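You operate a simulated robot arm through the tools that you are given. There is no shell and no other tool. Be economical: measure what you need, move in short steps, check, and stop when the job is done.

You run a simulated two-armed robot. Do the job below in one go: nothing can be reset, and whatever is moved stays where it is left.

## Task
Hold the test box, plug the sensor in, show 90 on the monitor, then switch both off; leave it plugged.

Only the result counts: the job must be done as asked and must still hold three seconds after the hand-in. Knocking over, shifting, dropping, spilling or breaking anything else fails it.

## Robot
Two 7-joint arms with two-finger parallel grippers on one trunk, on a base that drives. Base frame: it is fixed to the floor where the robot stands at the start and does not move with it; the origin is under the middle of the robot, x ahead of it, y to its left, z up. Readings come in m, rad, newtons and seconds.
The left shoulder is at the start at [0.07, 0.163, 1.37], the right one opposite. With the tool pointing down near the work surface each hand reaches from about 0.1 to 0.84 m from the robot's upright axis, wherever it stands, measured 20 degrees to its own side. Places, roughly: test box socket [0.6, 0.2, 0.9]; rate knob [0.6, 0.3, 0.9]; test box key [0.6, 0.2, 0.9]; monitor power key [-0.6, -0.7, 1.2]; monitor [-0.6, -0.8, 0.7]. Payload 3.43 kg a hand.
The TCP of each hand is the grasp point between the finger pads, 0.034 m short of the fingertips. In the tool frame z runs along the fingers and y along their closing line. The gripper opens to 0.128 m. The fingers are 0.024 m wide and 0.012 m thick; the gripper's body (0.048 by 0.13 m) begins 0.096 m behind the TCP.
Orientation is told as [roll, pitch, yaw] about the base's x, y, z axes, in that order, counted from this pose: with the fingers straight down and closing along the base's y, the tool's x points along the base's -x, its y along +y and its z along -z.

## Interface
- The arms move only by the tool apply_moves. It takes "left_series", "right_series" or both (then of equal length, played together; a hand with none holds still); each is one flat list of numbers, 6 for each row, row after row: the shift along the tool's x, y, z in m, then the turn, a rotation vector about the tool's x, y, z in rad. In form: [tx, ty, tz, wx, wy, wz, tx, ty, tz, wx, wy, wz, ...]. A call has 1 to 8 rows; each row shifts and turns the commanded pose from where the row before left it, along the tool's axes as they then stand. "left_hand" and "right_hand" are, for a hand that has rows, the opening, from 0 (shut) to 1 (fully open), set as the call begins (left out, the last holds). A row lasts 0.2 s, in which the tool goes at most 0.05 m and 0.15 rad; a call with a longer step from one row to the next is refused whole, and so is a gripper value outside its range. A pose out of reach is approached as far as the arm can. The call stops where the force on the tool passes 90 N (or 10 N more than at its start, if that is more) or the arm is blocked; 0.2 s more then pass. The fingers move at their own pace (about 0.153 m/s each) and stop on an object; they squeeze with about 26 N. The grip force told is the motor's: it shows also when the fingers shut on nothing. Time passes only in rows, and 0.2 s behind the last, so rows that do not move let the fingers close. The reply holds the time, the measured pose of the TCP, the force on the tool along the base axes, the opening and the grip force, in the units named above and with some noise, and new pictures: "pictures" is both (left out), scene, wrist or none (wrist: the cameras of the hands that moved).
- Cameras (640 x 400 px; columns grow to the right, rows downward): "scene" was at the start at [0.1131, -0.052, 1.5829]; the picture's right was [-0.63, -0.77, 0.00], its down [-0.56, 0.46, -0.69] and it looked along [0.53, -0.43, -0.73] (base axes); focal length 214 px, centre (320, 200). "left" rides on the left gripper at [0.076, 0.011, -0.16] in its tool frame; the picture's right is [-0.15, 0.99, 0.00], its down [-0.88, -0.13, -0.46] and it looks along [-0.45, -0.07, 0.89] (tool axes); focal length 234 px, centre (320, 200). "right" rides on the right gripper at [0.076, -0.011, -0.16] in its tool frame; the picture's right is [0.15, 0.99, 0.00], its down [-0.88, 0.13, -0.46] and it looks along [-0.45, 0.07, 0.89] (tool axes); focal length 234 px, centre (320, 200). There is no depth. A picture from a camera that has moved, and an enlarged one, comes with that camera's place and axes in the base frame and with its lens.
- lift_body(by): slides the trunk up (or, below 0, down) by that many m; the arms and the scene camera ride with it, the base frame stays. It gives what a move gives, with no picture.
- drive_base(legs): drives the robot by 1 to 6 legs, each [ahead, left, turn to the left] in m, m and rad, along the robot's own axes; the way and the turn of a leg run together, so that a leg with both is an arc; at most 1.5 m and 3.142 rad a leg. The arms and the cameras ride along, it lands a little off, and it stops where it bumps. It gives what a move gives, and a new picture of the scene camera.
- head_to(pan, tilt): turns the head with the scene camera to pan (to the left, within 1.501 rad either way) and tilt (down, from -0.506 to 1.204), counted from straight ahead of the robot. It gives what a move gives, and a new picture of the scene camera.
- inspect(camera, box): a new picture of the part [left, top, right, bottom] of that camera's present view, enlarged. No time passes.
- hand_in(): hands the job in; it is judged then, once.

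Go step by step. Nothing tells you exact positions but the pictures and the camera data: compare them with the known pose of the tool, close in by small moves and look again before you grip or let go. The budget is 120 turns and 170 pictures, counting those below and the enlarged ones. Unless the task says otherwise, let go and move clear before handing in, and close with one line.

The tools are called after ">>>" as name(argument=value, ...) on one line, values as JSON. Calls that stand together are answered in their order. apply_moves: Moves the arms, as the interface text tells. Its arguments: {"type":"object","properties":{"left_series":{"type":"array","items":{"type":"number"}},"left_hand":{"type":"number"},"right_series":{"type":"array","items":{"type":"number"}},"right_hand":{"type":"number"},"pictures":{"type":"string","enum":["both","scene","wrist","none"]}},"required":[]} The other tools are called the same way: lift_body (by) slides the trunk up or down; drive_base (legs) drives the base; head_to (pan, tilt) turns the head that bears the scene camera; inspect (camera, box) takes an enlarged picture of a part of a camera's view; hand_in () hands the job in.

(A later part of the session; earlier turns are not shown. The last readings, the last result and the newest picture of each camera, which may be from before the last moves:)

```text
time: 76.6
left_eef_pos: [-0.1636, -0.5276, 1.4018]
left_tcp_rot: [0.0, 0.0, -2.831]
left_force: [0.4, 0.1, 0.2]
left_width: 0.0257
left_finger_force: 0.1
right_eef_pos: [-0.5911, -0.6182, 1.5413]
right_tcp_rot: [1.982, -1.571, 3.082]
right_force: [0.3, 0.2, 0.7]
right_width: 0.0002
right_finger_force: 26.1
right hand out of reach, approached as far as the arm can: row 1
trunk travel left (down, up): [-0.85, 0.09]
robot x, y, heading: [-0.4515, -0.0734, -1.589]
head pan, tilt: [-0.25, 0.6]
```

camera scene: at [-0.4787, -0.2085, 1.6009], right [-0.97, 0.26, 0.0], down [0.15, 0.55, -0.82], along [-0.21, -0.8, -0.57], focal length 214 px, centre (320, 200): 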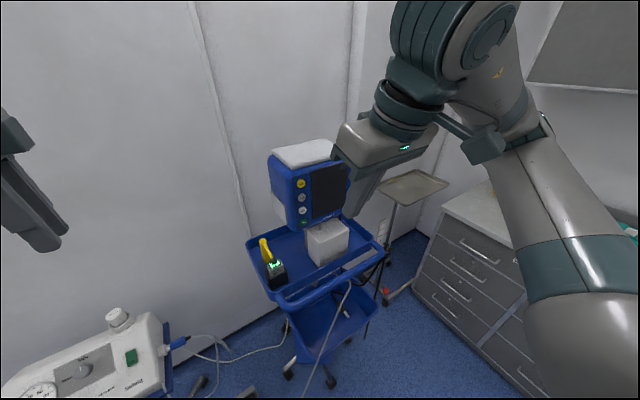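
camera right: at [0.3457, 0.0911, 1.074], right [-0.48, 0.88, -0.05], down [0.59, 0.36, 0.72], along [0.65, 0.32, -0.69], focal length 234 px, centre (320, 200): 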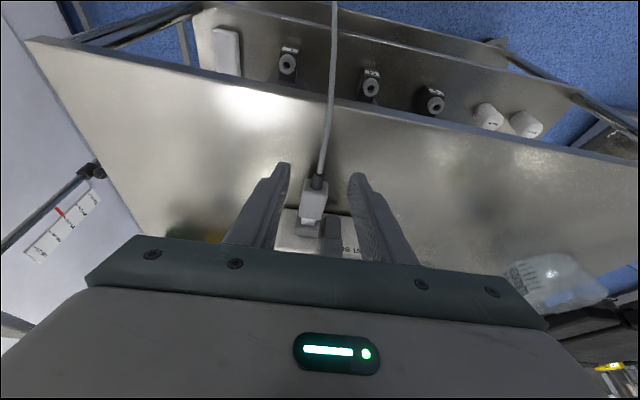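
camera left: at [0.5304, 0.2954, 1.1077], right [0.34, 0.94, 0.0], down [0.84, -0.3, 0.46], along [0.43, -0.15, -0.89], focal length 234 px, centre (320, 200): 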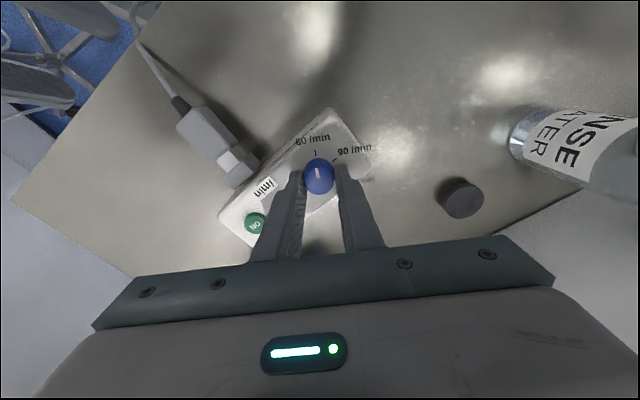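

The hand is too close to the body for that pose, so I back the base off 0.18 m for room.

>>> drive_base(legs=[[-0.18, 0, 0]])

>>> apply_moves(right_series=[0, 0, 0, 0, 0, 0], pictures="none")

```text
time: 78.1
left_eef_pos: [-0.1608, -0.3501, 1.4008]
left_tcp_rot: [-0.004, 0.001, -2.833]
left_force: [0.1, -0.2, 0.8]
left_width: 0.0257
left_finger_force: 0.0
right_eef_pos: [-0.5893, -0.44, 1.5407]
right_tcp_rot: [0.389, -1.564, -1.607]
right_force: [0.4, -0.2, 0.0]
right_width: 0.0
right_finger_force: 26.0
trunk travel left (down, up): [-0.85, 0.09]
robot x, y, heading: [-0.4529, 0.1083, -1.582]
head pan, tilt: [-0.25, 0.6]
camera scene: at [-0.476, -0.0304, 1.6006], right [-0.97, 0.26, 0.0], down [0.15, 0.55, -0.82], along [-0.21, -0.8, -0.57], focal length 214 px, centre (320, 200)
```

scene: 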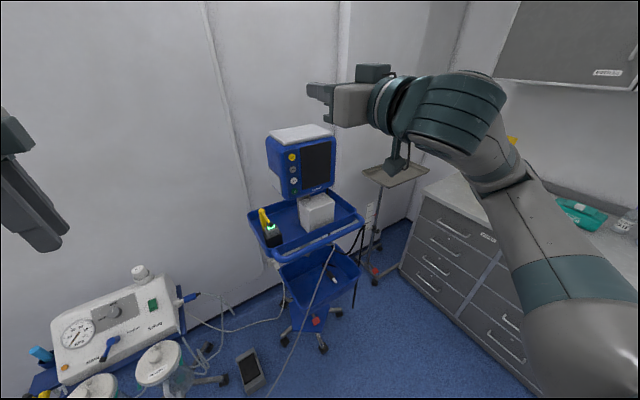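

```text
time: 78.5
left_eef_pos: [-0.1598, -0.346, 1.4019]
left_tcp_rot: [-0.001, -0.002, -2.831]
left_force: [0.2, -0.3, -0.4]
left_width: 0.0256
left_finger_force: 0.1
right_eef_pos: [-0.5893, -0.4377, 1.5413]
right_tcp_rot: [0.418, -1.57, -1.636]
right_force: [0.3, 0.5, -0.6]
right_width: 0.0
right_finger_force: 25.9
trunk travel left (down, up): [-0.85, 0.09]
robot x, y, heading: [-0.452, 0.1113, -1.583]
head pan, tilt: [-0.25, 0.6]
```

The arm is back in reach, with the tool horizontal. I lower it to the key's height, keeping clear of the panel.

>>> apply_moves(right_series=[0.0458, -0.006, 0.005, 0, 0, 0, 0.0458, -0.006, 0.005, 0, 0, 0, 0.0458, -0.006, 0.005, 0, 0, 0, 0.0458, -0.006, 0.005, 0, 0, 0, 0.0458, -0.007, 0.005, 0, 0, 0, 0.0458, -0.009, 0.005, 0, 0, 0, 0.0458, -0.009, 0.005, 0, 0, 0, 0.0458, -0.01, 0.005, 0, 0, 0], pictures="both")

```text
time: 80.3
left_eef_pos: [-0.1615, -0.3454, 1.404]
left_tcp_rot: [-0.001, -0.001, -2.831]
left_force: [-0.4, -0.2, 0.3]
left_width: 0.0255
left_finger_force: 0.1
right_eef_pos: [-0.6322, -0.5225, 1.1888]
right_tcp_rot: [2.001, -1.569, 3.063]
right_force: [0.5, 0.1, 0.6]
right_width: 0.0
right_finger_force: 26.5
right hand out of reach, approached as far as the arm can: row 1, 2, 3
trunk travel left (down, up): [-0.85, 0.09]
robot x, y, heading: [-0.4517, 0.1099, -1.582]
head pan, tilt: [-0.25, 0.6]
camera scene: at [-0.4767, -0.0262, 1.6012], right [-0.97, 0.26, 0.0], down [0.15, 0.55, -0.82], along [-0.21, -0.8, -0.57], focal length 214 px, centre (320, 200)
camera right: at [-0.6971, -0.3754, 1.1119], right [0.93, 0.34, -0.15], down [-0.04, 0.47, 0.88], along [0.37, -0.81, 0.45], focal length 234 px, centre (320, 200)
```

scene: 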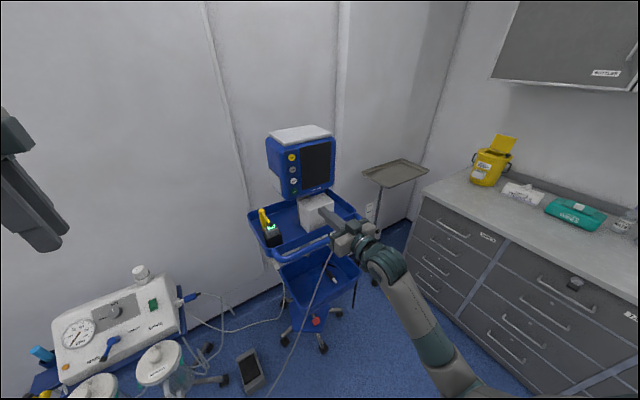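
right: 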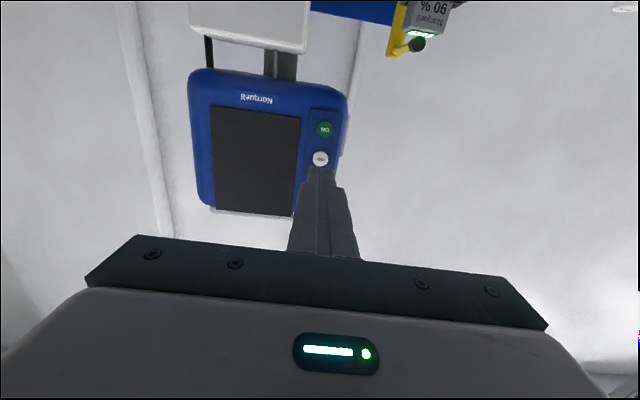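

The wrist view shows the panel straight on; the ON key is 7 mm sideways and 15 mm below my line and about 0.157 m ahead of the fingertips. I line up and approach to about 25 mm.

>>> apply_moves(right_series=[0.0148, 0.0071, 0.0, 0, 0, 0, 0, 0, 0.045, 0, 0, 0, 0, 0, 0.045, 0, 0, 0, 0, 0, 0.04, 0, 0, 0], pictures="wrist")

>>> inspect(camera="scene", box=[250, 120, 370, 220])

```text
time: 81.3
left_eef_pos: [-0.1596, -0.3457, 1.4013]
left_tcp_rot: [0.001, 0.001, -2.83]
left_force: [0.4, -0.2, -0.1]
left_width: 0.0255
left_finger_force: 0.1
right_eef_pos: [-0.5915, -0.648, 1.1753]
right_tcp_rot: [0.762, -1.565, -1.969]
right_force: [-0.2, 0.1, 0.0]
right_width: 0.0001
right_finger_force: 26.5
right hand out of reach, approached as far as the arm can: row 2, 3, 4
trunk travel left (down, up): [-0.85, 0.09]
robot x, y, heading: [-0.4521, 0.1132, -1.583]
head pan, tilt: [-0.25, 0.6]
camera right: at [-0.6601, -0.5012, 1.0984], right [0.93, 0.35, -0.14], down [-0.04, 0.47, 0.88], along [0.38, -0.81, 0.45], focal length 234 px, centre (320, 200)
```

right: 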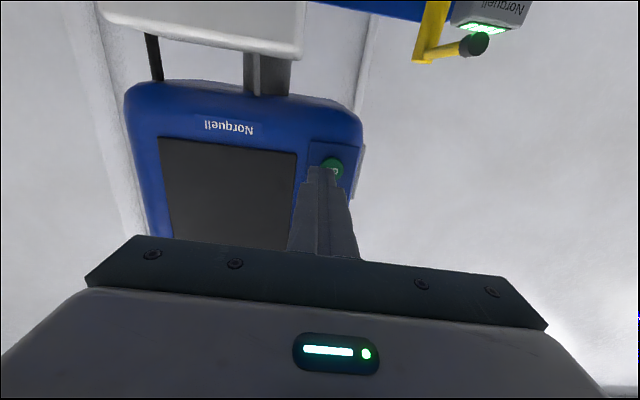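

```text
4.00 times, centred on (310, 170) of scene
camera zoom: at [-0.4752, -0.027, 1.601], right [-0.97, 0.26, 0.0], down [0.15, 0.55, -0.82], along [-0.21, -0.8, -0.57], focal length 858 px, centre (360, 320)
```

zoom: 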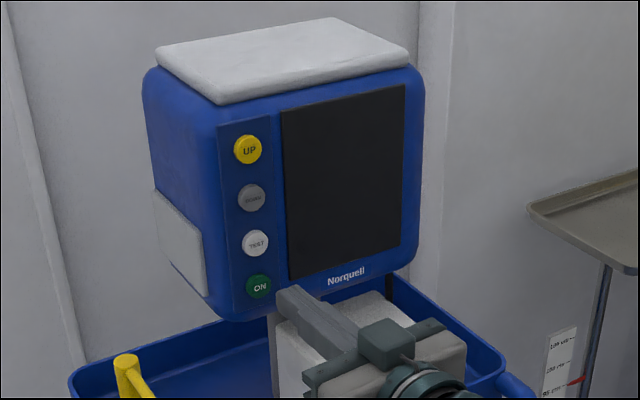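

The arm is at its limit here. I draw the hand back 9 cm and drive the base 8 cm closer.

>>> apply_moves(right_series=[0, 0, -0.045, 0, 0, 0, 0, 0, -0.045, 0, 0, 0], pictures="none")

>>> drive_base(legs=[[0.08, 0, 0]])

>>> apply_moves(right_series=[0, 0, 0, 0, 0, 0], pictures="wrist")

```text
time: 81.9
left_eef_pos: [-0.1605, -0.3436, 1.4039]
left_tcp_rot: [0.003, -0.001, -2.831]
left_force: [0.2, -0.7, 0.0]
left_width: 0.0255
left_finger_force: 0.0
right_eef_pos: [-0.6212, -0.5601, 1.1738]
right_tcp_rot: [1.949, -1.57, 3.115]
right_force: [0.3, 0.6, -0.9]
right_width: 0.0001
right_finger_force: 26.3
trunk travel left (down, up): [-0.85, 0.09]
robot x, y, heading: [-0.4554, 0.1087, -1.585]
head pan, tilt: [-0.25, 0.6]
```

```text
time: 83.0
left_eef_pos: [-0.1613, -0.4208, 1.4047]
left_tcp_rot: [0.004, -0.003, -2.831]
left_force: [-0.1, 0.6, 0.0]
left_width: 0.0258
left_finger_force: 0.0
right_eef_pos: [-0.6239, -0.6386, 1.1756]
right_tcp_rot: [-2.993, -1.568, 1.773]
right_force: [1.1, -0.1, -0.8]
right_width: 0.0
right_finger_force: 26.0
trunk travel left (down, up): [-0.85, 0.09]
robot x, y, heading: [-0.4553, 0.03, -1.582]
head pan, tilt: [-0.25, 0.6]
camera scene: at [-0.4771, -0.1011, 1.6016], right [-0.97, 0.26, 0.0], down [0.15, 0.54, -0.83], along [-0.21, -0.8, -0.56], focal length 214 px, centre (320, 200)
```

scene: 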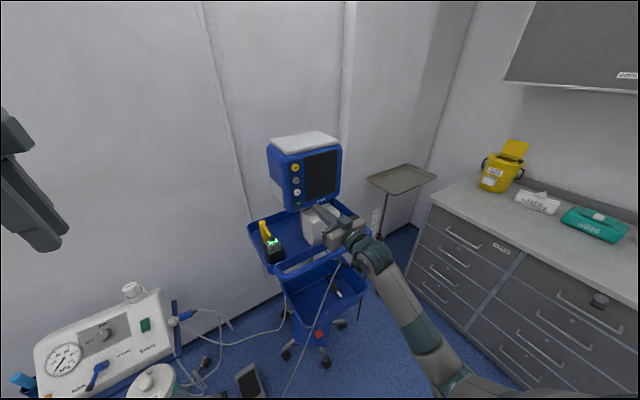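

```text
time: 83.4
left_eef_pos: [-0.1606, -0.4201, 1.4039]
left_tcp_rot: [0.004, -0.003, -2.831]
left_force: [-0.2, 0.8, 0.0]
left_width: 0.0256
left_finger_force: 0.0
right_eef_pos: [-0.6222, -0.6385, 1.1745]
right_tcp_rot: [3.094, -1.572, 1.973]
right_force: [0.4, 0.0, 0.2]
right_width: 0.0
right_finger_force: 25.7
trunk travel left (down, up): [-0.85, 0.09]
robot x, y, heading: [-0.4523, 0.0362, -1.584]
head pan, tilt: [-0.25, 0.6]
camera right: at [-0.6891, -0.4921, 1.0975], right [0.93, 0.34, -0.15], down [-0.03, 0.47, 0.88], along [0.37, -0.81, 0.45], focal length 234 px, centre (320, 200)
```

right: 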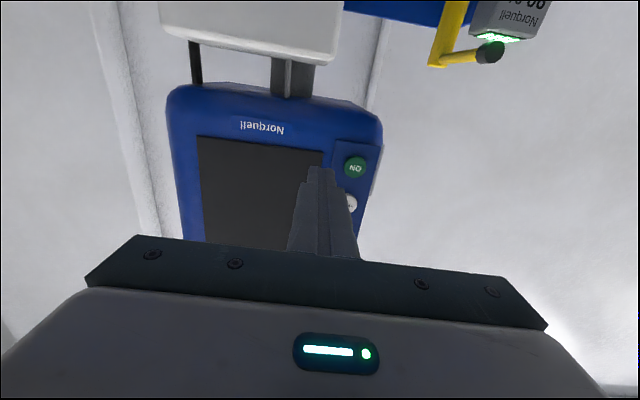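

The key is now 38 mm sideways and 42 mm ahead of the tips, within reach. I move sideways, then to about 8 mm from it.

>>> apply_moves(right_series=[0, 0.038, 0, 0, 0, 0, 0, 0, 0.017, 0, 0, 0, 0, 0, 0.017, 0, 0, 0], pictures="wrist")

>>> inspect(camera="scene", box=[260, 130, 360, 220])

```text
time: 84.2
left_eef_pos: [-0.1615, -0.4251, 1.4026]
left_tcp_rot: [0.001, 0.0, -2.832]
left_force: [-0.6, -0.5, -0.6]
left_width: 0.0257
left_finger_force: 0.1
right_eef_pos: [-0.6097, -0.6682, 1.1795]
right_tcp_rot: [0.814, -1.565, -2.026]
right_force: [-0.2, 0.2, -0.3]
right_width: 0.0
right_finger_force: 25.8
right hand out of reach, approached as far as the arm can: row 1, 2
trunk travel left (down, up): [-0.85, 0.09]
robot x, y, heading: [-0.4546, 0.0336, -1.584]
head pan, tilt: [-0.25, 0.6]
camera right: at [-0.6763, -0.5215, 1.1032], right [0.93, 0.35, -0.14], down [-0.04, 0.47, 0.88], along [0.38, -0.81, 0.45], focal length 234 px, centre (320, 200)
```

right: 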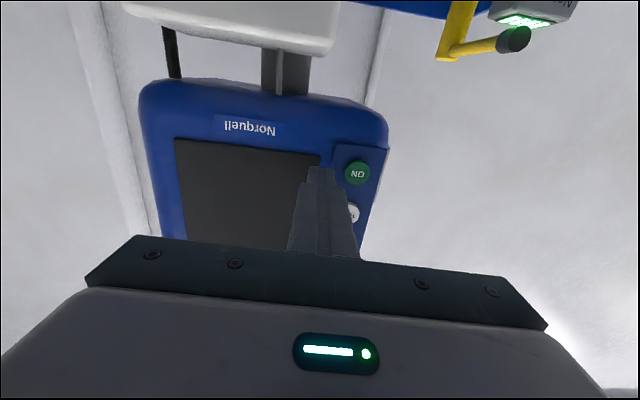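

```text
4.44 times, centred on (310, 175) of scene
camera zoom: at [-0.4768, -0.106, 1.601], right [-0.97, 0.26, 0.0], down [0.15, 0.55, -0.82], along [-0.21, -0.8, -0.57], focal length 953 px, centre (364, 311)
```

zoom: 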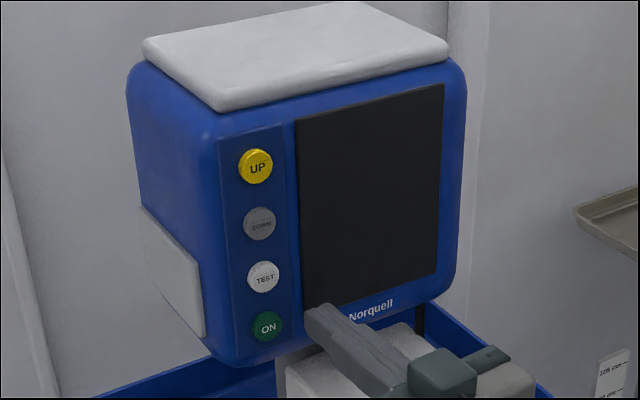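

The sideways motion is what runs out of reach, so I pull the hand back 3 cm and shift the base 5.5 cm to the left.

>>> apply_moves(right_series=[0, 0, -0.03, 0, 0, 0], pictures="none")

>>> drive_base(legs=[[0, 0.055, 0]])

>>> apply_moves(right_series=[0, 0, 0, 0, 0, 0], pictures="wrist")

```text
time: 84.6
left_eef_pos: [-0.1617, -0.4216, 1.4044]
left_tcp_rot: [0.002, 0.001, -2.831]
left_force: [-0.3, 0.5, -0.2]
left_width: 0.0256
left_finger_force: 0.1
right_eef_pos: [-0.6179, -0.6368, 1.181]
right_tcp_rot: [1.454, -1.569, -2.667]
right_force: [-0.3, 0.9, 0.1]
right_width: 0.0002
right_finger_force: 26.1
trunk travel left (down, up): [-0.85, 0.09]
robot x, y, heading: [-0.4579, 0.0308, -1.583]
head pan, tilt: [-0.25, 0.6]
```

```text
time: 85.5
left_eef_pos: [-0.1136, -0.4262, 1.4039]
left_tcp_rot: [0.002, 0.006, -2.834]
left_force: [-1.6, -1.4, -0.1]
left_width: 0.0256
left_finger_force: 0.1
right_eef_pos: [-0.5701, -0.6409, 1.1786]
right_tcp_rot: [1.436, -1.563, -2.653]
right_force: [-0.7, 0.4, 0.1]
right_width: 0.0001
right_finger_force: 26.2
trunk travel left (down, up): [-0.85, 0.09]
robot x, y, heading: [-0.4011, 0.0271, -1.585]
head pan, tilt: [-0.25, 0.6]
camera scene: at [-0.4306, -0.106, 1.601], right [-0.97, 0.26, -0.01], down [0.15, 0.55, -0.82], along [-0.21, -0.8, -0.57], focal length 214 px, centre (320, 200)
```

scene: 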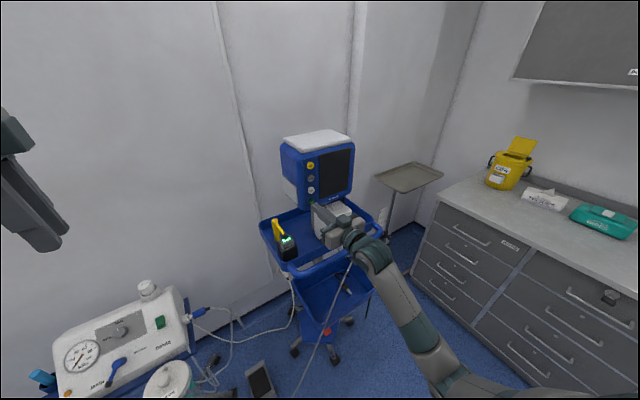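

```text
time: 86.0
left_eef_pos: [-0.1099, -0.4242, 1.4023]
left_tcp_rot: [0.002, -0.001, -2.832]
left_force: [0.3, 0.0, -0.4]
left_width: 0.0258
left_finger_force: 0.0
right_eef_pos: [-0.5654, -0.6399, 1.179]
right_tcp_rot: [0.917, -1.566, -2.135]
right_force: [-0.4, 0.3, 0.7]
right_width: 0.0001
right_finger_force: 26.1
trunk travel left (down, up): [-0.85, 0.09]
robot x, y, heading: [-0.4, 0.0345, -1.581]
head pan, tilt: [-0.25, 0.6]
camera right: at [-0.6322, -0.4928, 1.1026], right [0.93, 0.34, -0.14], down [-0.04, 0.47, 0.88], along [0.37, -0.81, 0.45], focal length 234 px, centre (320, 200)
```

right: 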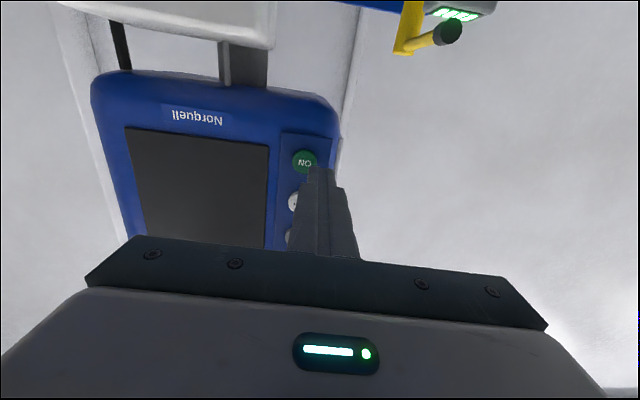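

Now the key is 14 mm to the other side, 6 mm lower and 21 mm ahead, all in reach. I line up and go to about 5 mm.

>>> apply_moves(right_series=[0.006, -0.0145, 0, 0, 0, 0, 0, 0, 0.008, 0, 0, 0, 0, 0, 0.008, 0, 0, 0], pictures="none")

>>> inspect(camera="scene", box=[270, 130, 370, 220])

>>> inspect(camera="right", box=[240, 100, 400, 220])

```text
time: 86.8
left_eef_pos: [-0.108, -0.427, 1.4027]
left_tcp_rot: [0.0, 0.0, -2.833]
left_force: [0.3, 0.3, 0.2]
left_width: 0.0257
left_finger_force: 0.0
right_eef_pos: [-0.5718, -0.6585, 1.1732]
right_tcp_rot: [0.674, -1.569, -1.89]
right_force: [-0.1, -0.5, -0.2]
right_width: 0.0
right_finger_force: 26.2
trunk travel left (down, up): [-0.85, 0.09]
robot x, y, heading: [-0.4008, 0.0321, -1.588]
head pan, tilt: [-0.25, 0.6]
```

```text
4.44 times, centred on (320, 175) of scene
camera zoom: at [-0.4228, -0.1063, 1.6011], right [-0.97, 0.26, 0.0], down [0.15, 0.55, -0.82], along [-0.21, -0.8, -0.57], focal length 953 px, centre (320, 311)
```

zoom: 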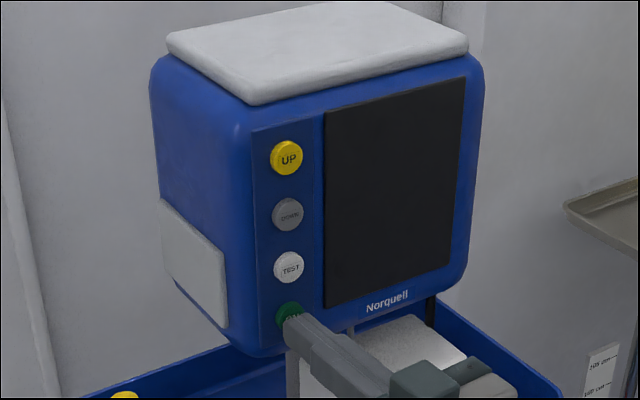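

```text
3.33 times, centred on (320, 160) of right
camera zoom: at [-0.6384, -0.5131, 1.0966], right [0.93, 0.34, -0.14], down [-0.04, 0.47, 0.88], along [0.37, -0.81, 0.45], focal length 781 px, centre (320, 333)
```

zoom: 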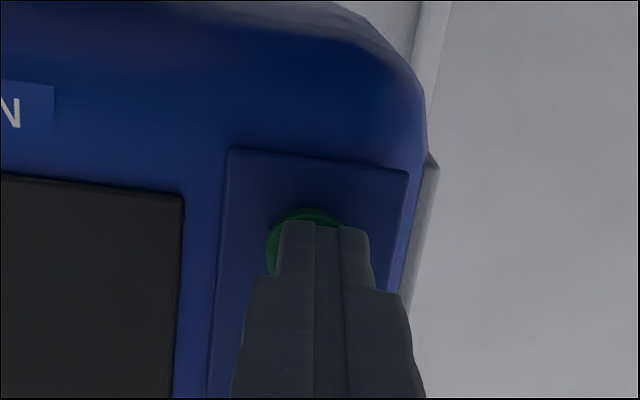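

The fingertips are right in front of the ON key. I press in small steps.

>>> apply_moves(right_series=[0, -0.003, 0.002, 0, 0, 0, 0, 0, 0.002, 0, 0, 0, 0, 0, 0.002, 0, 0, 0], pictures="none")

```text
time: 87.5
left_eef_pos: [-0.1072, -0.4252, 1.4025]
left_tcp_rot: [0.001, -0.001, -2.833]
left_force: [-0.9, 0.6, 0.8]
left_width: 0.0257
left_finger_force: 0.1
right_eef_pos: [-0.5731, -0.6667, 1.1726]
right_tcp_rot: [0.581, -1.568, -1.799]
right_force: [0.4, -0.3, -0.4]
right_width: 0.0001
right_finger_force: 26.1
trunk travel left (down, up): [-0.85, 0.09]
robot x, y, heading: [-0.3991, 0.0289, -1.586]
head pan, tilt: [-0.25, 0.6]
```

>>> apply_moves(right_series=[0, 0, 0.002, 0, 0, 0, 0, 0, 0.002, 0, 0, 0], pictures="none")

```text
time: 88.2
left_eef_pos: [-0.1073, -0.4251, 1.4022]
left_tcp_rot: [0.001, 0.0, -2.832]
left_force: [-0.5, -0.1, 0.6]
left_width: 0.0256
left_finger_force: 0.1
right_eef_pos: [-0.5729, -0.6677, 1.1735]
right_tcp_rot: [0.637, -1.567, -1.853]
right_force: [-1.0, 3.1, -1.4]
right_width: 0.0
right_finger_force: 26.1
trunk travel left (down, up): [-0.85, 0.09]
robot x, y, heading: [-0.4003, 0.0307, -1.583]
head pan, tilt: [-0.25, 0.6]
```

>>> apply_moves(right_series=[0, 0, 0.0015, 0, 0, 0], pictures="none")

>>> inspect(camera="scene", box=[270, 130, 370, 220])

```text
time: 88.5
left_eef_pos: [-0.1093, -0.424, 1.4028]
left_tcp_rot: [0.002, 0.0, -2.833]
left_force: [-0.9, -0.1, 0.1]
left_width: 0.0256
left_finger_force: 0.2
right_eef_pos: [-0.5731, -0.6709, 1.1738]
right_tcp_rot: [0.688, -1.567, -1.904]
right_force: [-2.4, 6.5, -1.7]
right_width: 0.0002
right_finger_force: 25.9
trunk travel left (down, up): [-0.85, 0.09]
robot x, y, heading: [-0.3998, 0.0316, -1.587]
head pan, tilt: [-0.25, 0.6]
```

```text
4.44 times, centred on (320, 175) of scene
camera zoom: at [-0.4234, -0.1046, 1.6012], right [-0.97, 0.26, 0.0], down [0.15, 0.55, -0.83], along [-0.21, -0.8, -0.56], focal length 953 px, centre (320, 311)
```

zoom: 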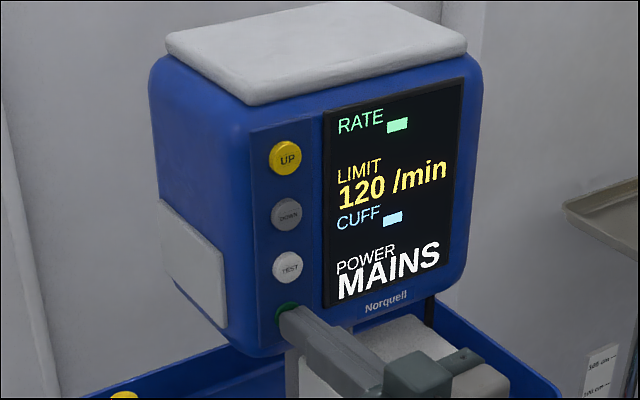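

The monitor is on, but RATE shows a dash. I draw the finger back and check again after a moment.

>>> apply_moves(right_series=[0, 0, -0.01, 0, 0, 0, 0, 0, -0.03, 0, 0, 0, 0, 0, -0.04, 0, 0, 0, 0, 0, -0.04, 0, 0, 0, 0, 0, 0, 0, 0, 0, 0, 0, 0, 0, 0, 0, 0, 0, 0, 0, 0, 0, 0, 0, 0, 0, 0, 0], pictures="none")

>>> inspect(camera="scene", box=[270, 130, 370, 220])

```text
time: 90.3
left_eef_pos: [-0.1078, -0.4241, 1.4025]
left_tcp_rot: [0.0, 0.0, -2.834]
left_force: [-0.2, -0.2, -0.1]
left_width: 0.0256
left_finger_force: 0.1
right_eef_pos: [-0.6138, -0.5591, 1.1736]
right_tcp_rot: [0.539, -1.566, -1.756]
right_force: [-0.2, 0.2, 0.7]
right_width: 0.0
right_finger_force: 25.6
trunk travel left (down, up): [-0.85, 0.09]
robot x, y, heading: [-0.4004, 0.0317, -1.581]
head pan, tilt: [-0.25, 0.6]
```

```text
4.44 times, centred on (320, 175) of scene
camera zoom: at [-0.4225, -0.1062, 1.6011], right [-0.97, 0.26, 0.0], down [0.15, 0.55, -0.82], along [-0.21, -0.8, -0.57], focal length 953 px, centre (320, 311)
```

zoom: 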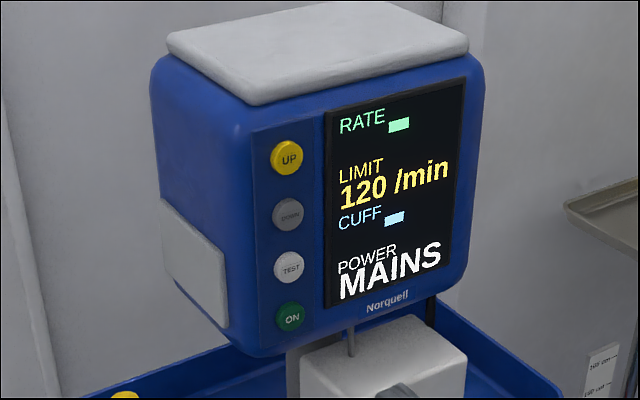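

The rate is missing, so either the plug isn't fully seated or the box key didn't take. The monitor screen can be seen from the bench, so I leave it on, raise the arm and go back.

>>> apply_moves(right_series=[-0.045, 0, -0.01, 0, 0, 0, -0.045, 0, -0.01, 0, 0, 0, -0.045, 0, 0, 0, 0, 0, -0.045, 0, 0, 0, 0, 0, 0, 0, 0, 0, 0.137, 0, 0, 0, 0, 0, 0.137, 0, 0, 0, 0, 0, 0.137, 0, 0, 0, 0, 0, 0.137, 0], pictures="none")

>>> apply_moves(right_series=[0, 0, 0, 0, 0.137, 0, 0, 0, 0, 0, 0.137, 0, 0, 0, 0, 0, 0.137, 0, 0, 0, 0, 0, 0.137, 0, 0, 0, 0, 0, 0.137, 0], pictures="none")

>>> drive_base(legs=[[0, 0.4, 0], [0.03, 0, 0], [0, 0, 1.585]])

```text
time: 92.2
left_eef_pos: [-0.1067, -0.4259, 1.4025]
left_tcp_rot: [-0.001, -0.001, -2.833]
left_force: [0.1, -0.2, -0.4]
left_width: 0.0259
left_finger_force: 0.1
right_eef_pos: [-0.6244, -0.561, 1.3503]
right_tcp_rot: [0.005, -1.017, -1.221]
right_force: [-0.2, 0.9, 0.1]
right_width: 0.0
right_finger_force: 25.5
right hand out of reach, approached as far as the arm can: row 3, 4
trunk travel left (down, up): [-0.85, 0.09]
robot x, y, heading: [-0.3993, 0.0316, -1.583]
head pan, tilt: [-0.25, 0.6]
```

```text
time: 93.3
left_eef_pos: [-0.107, -0.426, 1.4021]
left_tcp_rot: [0.001, -0.001, -2.834]
left_force: [-0.2, 1.0, -0.9]
left_width: 0.0255
left_finger_force: 0.0
right_eef_pos: [-0.6234, -0.5599, 1.3484]
right_tcp_rot: [0.003, -0.333, -1.216]
right_force: [1.1, 0.1, 0.6]
right_width: 0.0
right_finger_force: 26.2
trunk travel left (down, up): [-0.85, 0.09]
robot x, y, heading: [-0.3995, 0.033, -1.585]
head pan, tilt: [-0.25, 0.6]
```

```text
time: 100.1
left_eef_pos: [0.4439, 0.3009, 1.4028]
left_tcp_rot: [0.002, 0.0, -1.236]
left_force: [-0.7, 0.0, 0.4]
left_width: 0.0258
left_finger_force: 0.1
right_eef_pos: [0.591, -0.212, 1.3485]
right_tcp_rot: [0.001, -0.336, 0.381]
right_force: [-0.3, -0.5, 1.1]
right_width: 0.0
right_finger_force: 26.0
trunk travel left (down, up): [-0.85, 0.09]
robot x, y, heading: [-0.0037, -0.0042, 0.015]
head pan, tilt: [-0.25, 0.6]
camera scene: at [0.132, -0.0245, 1.6011], right [-0.23, -0.97, 0.0], down [-0.55, 0.13, -0.82], along [0.8, -0.19, -0.57], focal length 214 px, centre (320, 200)
```

scene: 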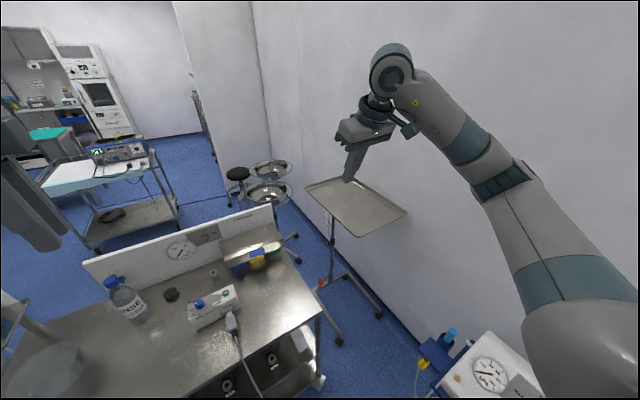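

Back at the bench. I check the monitor's readability from here and zoom in on the box.

>>> inspect(camera="scene", box=[180, 265, 276, 345])

>>> head_to(pan=-1.5, tilt=0.45)

>>> inspect(camera="scene", box=[460, 130, 620, 250])

```text
5.00 times, centred on (228, 305) of scene
camera zoom: at [0.132, -0.0245, 1.6011], right [-0.23, -0.97, 0.0], down [-0.55, 0.13, -0.82], along [0.8, -0.19, -0.57], focal length 1072 px, centre (780, -325)
```

zoom: 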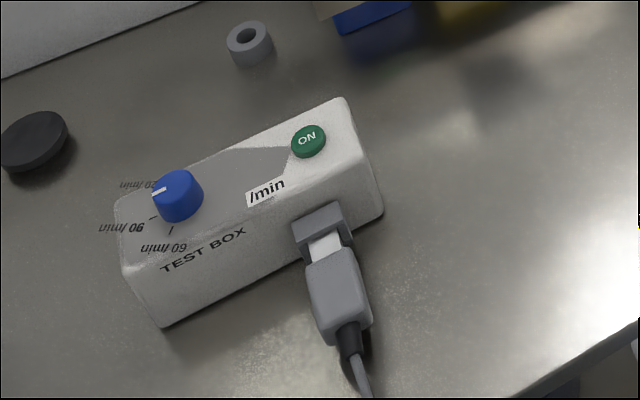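

```text
time: 101.6
left_eef_pos: [0.4428, 0.3023, 1.4023]
left_tcp_rot: [0.0, 0.0, -1.236]
left_force: [0.0, 0.3, -0.5]
left_width: 0.0257
left_finger_force: 0.1
right_eef_pos: [0.5915, -0.2115, 1.3493]
right_tcp_rot: [0.002, -0.337, 0.381]
right_force: [0.1, -0.2, 0.4]
right_width: 0.0001
right_finger_force: 25.7
trunk travel left (down, up): [-0.85, 0.09]
robot x, y, heading: [-0.0032, -0.0014, 0.011]
head pan, tilt: [-1.499, 0.45]
camera scene: at [0.054, -0.095, 1.6147], right [-1.0, -0.09, 0.0], down [-0.04, 0.43, -0.9], along [0.08, -0.9, -0.44], focal length 214 px, centre (320, 200)
```

scene: 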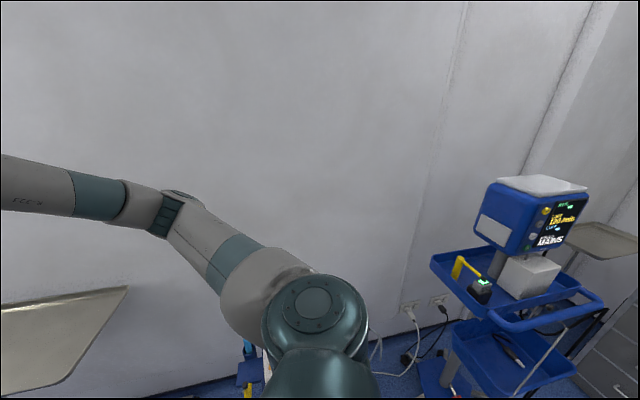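

```text
3.33 times, centred on (540, 190) of scene
camera zoom: at [0.054, -0.095, 1.6147], right [-1.0, -0.09, 0.0], down [-0.04, 0.43, -0.9], along [0.08, -0.9, -0.44], focal length 715 px, centre (-413, 233)
```

zoom: 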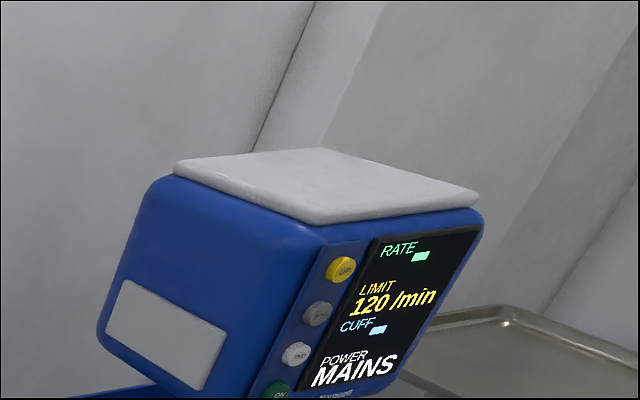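

The screen is readable from the bench, which is a good check. The plug likely needs to go deeper, so I'll hold the box again near the socket and redo the insertion with a fresh, level grip. Both hands move back over the box.

>>> apply_moves(left_series=[-0.0144, 0.0171, 0.0403, 0, 0, 0, -0.0144, 0.0171, 0.0403, 0, 0, 0, -0.0144, 0.0171, 0.0403, 0, 0, 0, -0.0144, 0.0171, 0.0403, 0, 0, 0, -0.0144, 0.0171, 0.0403, 0, 0, 0, -0.0144, 0.0171, 0.0403, 0, 0, 0, -0.0144, 0.0171, 0.0403, 0, 0, 0, -0.0144, 0.0171, 0.0403, 0, 0, -0.023], left_hand=0.7, pictures="none")

>>> inspect(camera="left", box=[200, 90, 400, 230])

```text
time: 103.4
left_eef_pos: [0.6116, 0.2398, 1.0802]
left_tcp_rot: [0.0, 0.0, -1.212]
left_force: [0.6, -0.4, 0.8]
left_width: 0.0894
left_finger_force: 0.0
right_eef_pos: [0.5933, -0.2115, 1.3479]
right_tcp_rot: [0.003, -0.333, 0.381]
right_force: [0.9, -0.1, -0.2]
right_width: 0.0002
right_finger_force: 26.1
trunk travel left (down, up): [-0.85, 0.09]
robot x, y, heading: [-0.0062, -0.0035, 0.015]
head pan, tilt: [-1.499, 0.45]
```

```text
2.86 times, centred on (300, 160) of left
camera zoom: at [0.595, 0.3142, 1.239], right [0.98, 0.21, 0.0], down [0.19, -0.87, 0.46], along [0.1, -0.45, -0.89], focal length 669 px, centre (377, 314)
```

zoom: 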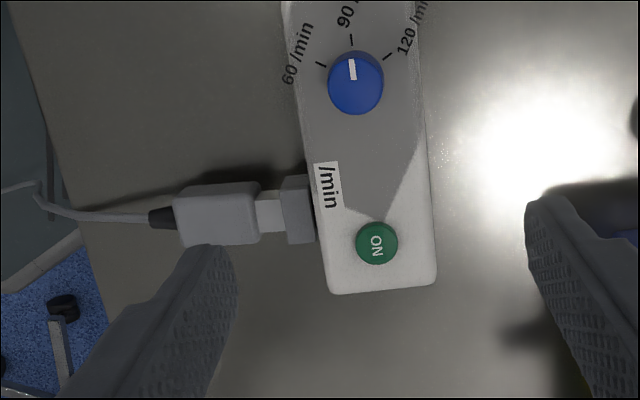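

I correct the left hand by a few millimetres and 0.03 rad to the box's present pose, go down and close.

>>> apply_moves(left_series=[-0.004, -0.0074, 0.03, 0, 0, 0.031, 0, 0, 0.04, 0, 0, 0, 0, 0, 0.04, 0, 0, 0, 0, 0, 0.04, 0, 0, 0, 0, 0, 0.04, 0, 0, 0], pictures="none")

>>> apply_moves(left_series=[0, 0, 0, 0, 0, 0, 0, 0, 0, 0, 0, 0, 0, 0, 0, 0, 0, 0], left_hand=0.2, pictures="none")

>>> apply_moves(right_series=[0.0061, 0.0347, 0.0267, 0, 0, 0, 0.0061, 0.0347, 0.0267, 0, 0, 0, 0.0061, 0.0347, 0.0267, 0, 0, 0, 0.0061, 0.0347, 0.0267, 0, 0, 0, 0.0061, 0.0347, 0.0267, 0, 0, 0, 0.0061, 0.0347, 0.0267, 0, 0, 0, 0.0061, 0.0347, 0.0267, 0, 0, 0, 0.0061, 0.0347, 0.0267, 0, 0, 0], right_hand=0.45, pictures="none")

>>> apply_moves(right_series=[0.0061, 0.0347, 0.0267, 0, 0, 0, 0.0061, 0.0347, 0.0267, 0, 0, 0, 0.0061, 0.0347, 0.0267, 0, 0, 0], pictures="wrist")

```text
time: 104.6
left_eef_pos: [0.6061, 0.2328, 0.8893]
left_tcp_rot: [0.003, -0.002, -1.242]
left_force: [0.4, 0.0, -0.4]
left_width: 0.0897
left_finger_force: 0.0
right_eef_pos: [0.5911, -0.2112, 1.3494]
right_tcp_rot: [0.001, -0.335, 0.382]
right_force: [0.9, 0.4, -0.1]
right_width: 0.0002
right_finger_force: 26.2
trunk travel left (down, up): [-0.85, 0.09]
robot x, y, heading: [-0.0046, -0.0021, 0.012]
head pan, tilt: [-1.499, 0.45]
```

```text
time: 105.4
left_eef_pos: [0.6059, 0.2313, 0.8904]
left_tcp_rot: [0.001, 0.001, -1.243]
left_force: [0.3, -0.8, 0.2]
left_width: 0.0597
left_finger_force: 25.8
right_eef_pos: [0.5913, -0.2109, 1.3488]
right_tcp_rot: [0.001, -0.335, 0.382]
right_force: [-0.9, 0.5, -0.3]
right_width: 0.0
right_finger_force: 26.2
trunk travel left (down, up): [-0.85, 0.09]
robot x, y, heading: [-0.0066, -0.0041, 0.017]
head pan, tilt: [-1.499, 0.45]
```

```text
time: 107.2
left_eef_pos: [0.605, 0.2329, 0.8895]
left_tcp_rot: [0.001, -0.001, -1.242]
left_force: [0.3, -0.6, 0.1]
left_width: 0.0599
left_finger_force: 26.3
right_eef_pos: [0.5102, 0.0568, 1.1316]
right_tcp_rot: [0.001, -0.334, 0.38]
right_force: [0.2, 0.4, -0.2]
right_width: 0.0575
right_finger_force: 0.1
trunk travel left (down, up): [-0.85, 0.09]
robot x, y, heading: [-0.0037, -0.0022, 0.013]
head pan, tilt: [-1.499, 0.45]
```

```text
time: 108.0
left_eef_pos: [0.6048, 0.2323, 0.8901]
left_tcp_rot: [-0.001, -0.002, -1.242]
left_force: [0.8, 0.2, 0.6]
left_width: 0.0598
left_finger_force: 25.7
right_eef_pos: [0.4813, 0.1559, 1.0501]
right_tcp_rot: [0.003, -0.333, 0.382]
right_force: [-0.5, 0.2, 0.3]
right_width: 0.058
right_finger_force: 0.1
trunk travel left (down, up): [-0.85, 0.09]
robot x, y, heading: [-0.0061, -0.0056, 0.012]
head pan, tilt: [-1.499, 0.45]
camera right: at [0.3695, 0.0995, 1.1751], right [-0.5, 0.87, -0.05], down [0.58, 0.37, 0.72], along [0.64, 0.33, -0.69], focal length 234 px, centre (320, 200)
```

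right: 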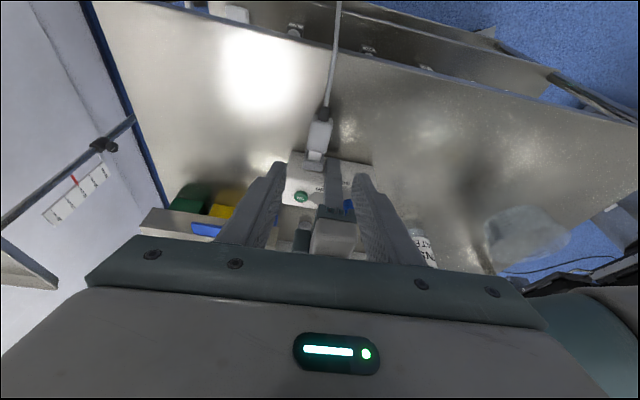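

>>> apply_moves(right_series=[0, 0, 0, 0.0175, 0, 0.05], pictures="none")

>>> inspect(camera="right", box=[270, 90, 370, 210])

```text
time: 108.4
left_eef_pos: [0.6056, 0.2329, 0.8901]
left_tcp_rot: [-0.001, -0.001, -1.243]
left_force: [0.7, -0.7, 0.3]
left_width: 0.0599
left_finger_force: 26.1
right_eef_pos: [0.4812, 0.1541, 1.0511]
right_tcp_rot: [0.001, -0.336, 0.327]
right_force: [-0.6, -0.8, -0.1]
right_width: 0.0576
right_finger_force: 0.0
trunk travel left (down, up): [-0.85, 0.09]
robot x, y, heading: [-0.005, -0.0009, 0.014]
head pan, tilt: [-1.499, 0.45]
```

```text
3.33 times, centred on (320, 150) of right
camera zoom: at [0.3664, 0.1049, 1.1756], right [-0.45, 0.89, -0.05], down [0.6, 0.34, 0.72], along [0.66, 0.3, -0.69], focal length 781 px, centre (320, 367)
```

zoom: 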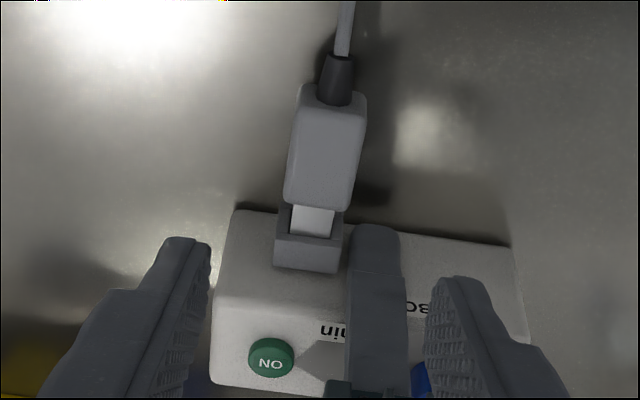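

The plug body's centre is at about [0.528, 0.175]. I come down around its rear half with the fingers open.

>>> apply_moves(right_series=[0.0037, 0.001, 0.0393, 0, 0, 0, 0.0037, 0.001, 0.0393, 0, 0, 0, 0.0037, 0.001, 0.0393, 0, 0, 0, 0.0036, 0.001, 0.0392, 0, 0, 0], pictures="none")

>>> inspect(camera="right", box=[250, 120, 390, 240])

```text
time: 109.4
left_eef_pos: [0.6066, 0.2315, 0.8908]
left_tcp_rot: [0.001, 0.001, -1.243]
left_force: [-0.3, 0.4, -0.3]
left_width: 0.0597
left_finger_force: 26.1
right_eef_pos: [0.5151, 0.1717, 0.8981]
right_tcp_rot: [0.002, -0.335, 0.328]
right_force: [-0.9, -0.1, -1.2]
right_width: 0.0576
right_finger_force: 0.0
trunk travel left (down, up): [-0.85, 0.09]
robot x, y, heading: [-0.0044, -0.0042, 0.013]
head pan, tilt: [-1.499, 0.45]
```

```text
3.33 times, centred on (320, 180) of right
camera zoom: at [0.4008, 0.1224, 1.0226], right [-0.45, 0.89, -0.05], down [0.6, 0.34, 0.72], along [0.66, 0.3, -0.69], focal length 781 px, centre (320, 267)
```

zoom: 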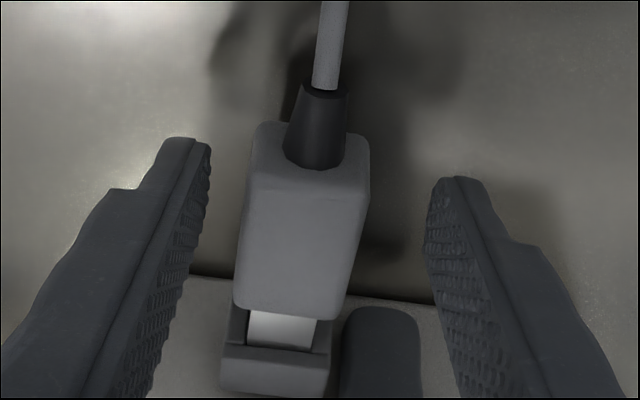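

I close, pull the plug straight out 4.5 cm and lower it to the table to reset it level in the grip.

>>> apply_moves(right_series=[0, 0, 0, 0, 0, 0, 0, 0, 0, 0, 0, 0, 0, 0, 0, 0, 0, 0], right_hand=0.0, pictures="none")

>>> apply_moves(right_series=[0.0142, 0, -0.005, 0, 0, 0, 0.0142, 0, -0.005, 0, 0, 0, 0.0142, 0, -0.005, 0, 0, 0, 0.0033, 0, 0.0094, 0, 0, 0, 0.0028, 0, 0.008, 0, 0, 0], pictures="none")

>>> inspect(camera="right", box=[250, 120, 390, 270])

```text
time: 110.2
left_eef_pos: [0.6062, 0.2328, 0.8904]
left_tcp_rot: [0.003, 0.002, -1.242]
left_force: [-4.7, 10.8, 3.5]
left_width: 0.0598
left_finger_force: 26.5
right_eef_pos: [0.5146, 0.171, 0.8987]
right_tcp_rot: [0.0, -0.334, 0.328]
right_force: [5.9, -10.6, -2.8]
right_width: 0.0297
right_finger_force: 25.7
trunk travel left (down, up): [-0.85, 0.09]
robot x, y, heading: [-0.0057, 0.0014, 0.017]
head pan, tilt: [-1.499, 0.45]
```

```text
time: 111.4
left_eef_pos: [0.6046, 0.2342, 0.8901]
left_tcp_rot: [0.001, -0.001, -1.241]
left_force: [-0.9, 0.6, 0.5]
left_width: 0.0597
left_finger_force: 25.8
right_eef_pos: [0.4711, 0.1565, 0.8796]
right_tcp_rot: [0.003, -0.334, 0.329]
right_force: [-0.9, -0.4, 4.2]
right_width: 0.0294
right_finger_force: 25.9
trunk travel left (down, up): [-0.85, 0.09]
robot x, y, heading: [-0.0074, -0.0039, 0.015]
head pan, tilt: [-1.499, 0.45]
```

```text
2.67 times, centred on (320, 195) of right
camera zoom: at [0.357, 0.1061, 1.0046], right [-0.45, 0.89, -0.05], down [0.6, 0.34, 0.72], along [0.66, 0.3, -0.69], focal length 624 px, centre (320, 213)
```

zoom: 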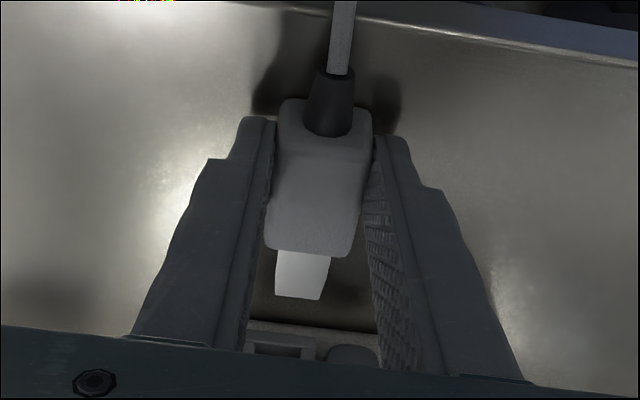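

It touches the table. I release it there, let it settle flat, and grip it again.

>>> apply_moves(right_series=[-0.0005, 0, -0.0014, 0, 0, 0, 0, 0, 0, 0, 0, 0], right_hand=0.4, pictures="none")

>>> inspect(camera="right", box=[250, 120, 390, 270])

>>> apply_moves(right_series=[0, 0, 0, 0, 0, 0, 0, 0, 0, 0, 0, 0, 0, 0, 0, 0, 0, 0], right_hand=0.0, pictures="none")

```text
time: 112.0
left_eef_pos: [0.6051, 0.2328, 0.8905]
left_tcp_rot: [0.0, 0.0, -1.243]
left_force: [0.2, 0.3, 0.9]
left_width: 0.0598
left_finger_force: 26.0
right_eef_pos: [0.4714, 0.1564, 0.8809]
right_tcp_rot: [0.001, -0.335, 0.328]
right_force: [0.3, -0.1, -0.3]
right_width: 0.0511
right_finger_force: 0.1
trunk travel left (down, up): [-0.85, 0.09]
robot x, y, heading: [-0.0053, -0.0015, 0.014]
head pan, tilt: [-1.499, 0.45]
```

```text
2.67 times, centred on (320, 195) of right
camera zoom: at [0.3574, 0.1064, 1.0057], right [-0.45, 0.89, -0.05], down [0.6, 0.34, 0.72], along [0.66, 0.3, -0.69], focal length 624 px, centre (320, 213)
```

zoom: 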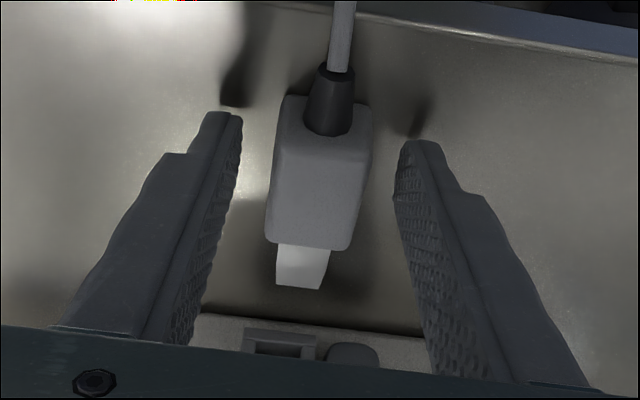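

```text
time: 112.8
left_eef_pos: [0.6046, 0.2324, 0.8904]
left_tcp_rot: [0.0, 0.001, -1.242]
left_force: [-0.8, 0.0, 0.5]
left_width: 0.0596
left_finger_force: 25.6
right_eef_pos: [0.4712, 0.1574, 0.8808]
right_tcp_rot: [0.002, -0.335, 0.329]
right_force: [-0.5, -0.2, 0.0]
right_width: 0.0288
right_finger_force: 26.6
trunk travel left (down, up): [-0.85, 0.09]
robot x, y, heading: [0.0008, -0.0005, 0.013]
head pan, tilt: [-1.499, 0.45]
```

The released plug lies flat: it had been pitched nose-up about 7 degrees before, which explains the jam. Now gripped level, I lift it 20 mm and check the alignment.

>>> apply_moves(right_series=[-0.0067, 0, -0.0192, 0, 0, 0], pictures="none")

>>> inspect(camera="right", box=[274, 180, 354, 270])

```text
time: 113.2
left_eef_pos: [0.6046, 0.2325, 0.8899]
left_tcp_rot: [0.0, -0.001, -1.241]
left_force: [0.6, -1.0, -0.4]
left_width: 0.0599
left_finger_force: 25.9
right_eef_pos: [0.4704, 0.1564, 0.9018]
right_tcp_rot: [0.003, -0.335, 0.328]
right_force: [0.5, 0.2, -0.2]
right_width: 0.0293
right_finger_force: 26.2
trunk travel left (down, up): [-0.85, 0.09]
robot x, y, heading: [-0.0066, -0.001, 0.013]
head pan, tilt: [-1.499, 0.45]
```

```text
4.44 times, centred on (314, 225) of right
camera zoom: at [0.3571, 0.1055, 1.0266], right [-0.45, 0.89, -0.05], down [0.6, 0.34, 0.72], along [0.66, 0.3, -0.69], focal length 1041 px, centre (347, 89)
```

zoom: 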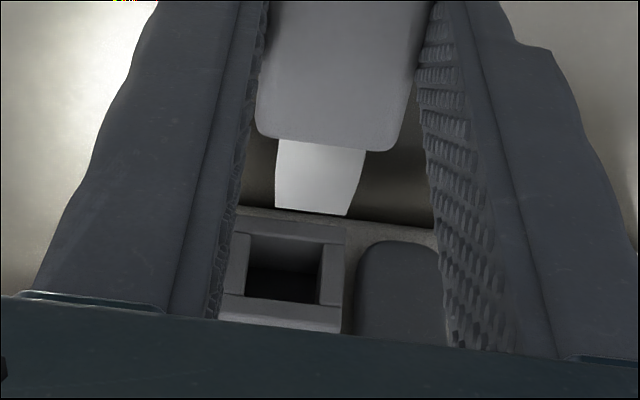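

Laterally the tip is about 3 mm too far left (+u) and 36 mm out. I correct, advance 26 mm and look again.

>>> apply_moves(right_series=[0, -0.003, 0, 0, 0, 0, -0.0123, 0, 0.0043, 0, 0, 0, -0.0122, 0, 0.0043, 0, 0, 0], pictures="none")

>>> inspect(camera="right", box=[274, 180, 354, 250])

```text
time: 114.0
left_eef_pos: [0.6049, 0.2329, 0.8895]
left_tcp_rot: [0.001, 0.0, -1.243]
left_force: [0.6, -0.4, -0.2]
left_width: 0.0599
left_finger_force: 25.5
right_eef_pos: [0.4964, 0.1608, 0.9011]
right_tcp_rot: [0.001, -0.334, 0.328]
right_force: [-1.1, -0.1, -0.6]
right_width: 0.0289
right_finger_force: 26.0
trunk travel left (down, up): [-0.85, 0.09]
robot x, y, heading: [-0.005, -0.004, 0.012]
head pan, tilt: [-1.499, 0.45]
```

```text
5.71 times, centred on (314, 215) of right
camera zoom: at [0.3829, 0.1117, 1.0259], right [-0.45, 0.89, -0.05], down [0.6, 0.34, 0.72], along [0.66, 0.3, -0.69], focal length 1338 px, centre (354, 114)
```

zoom: 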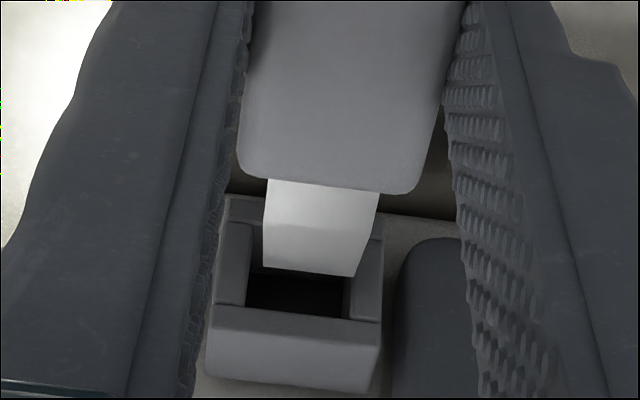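

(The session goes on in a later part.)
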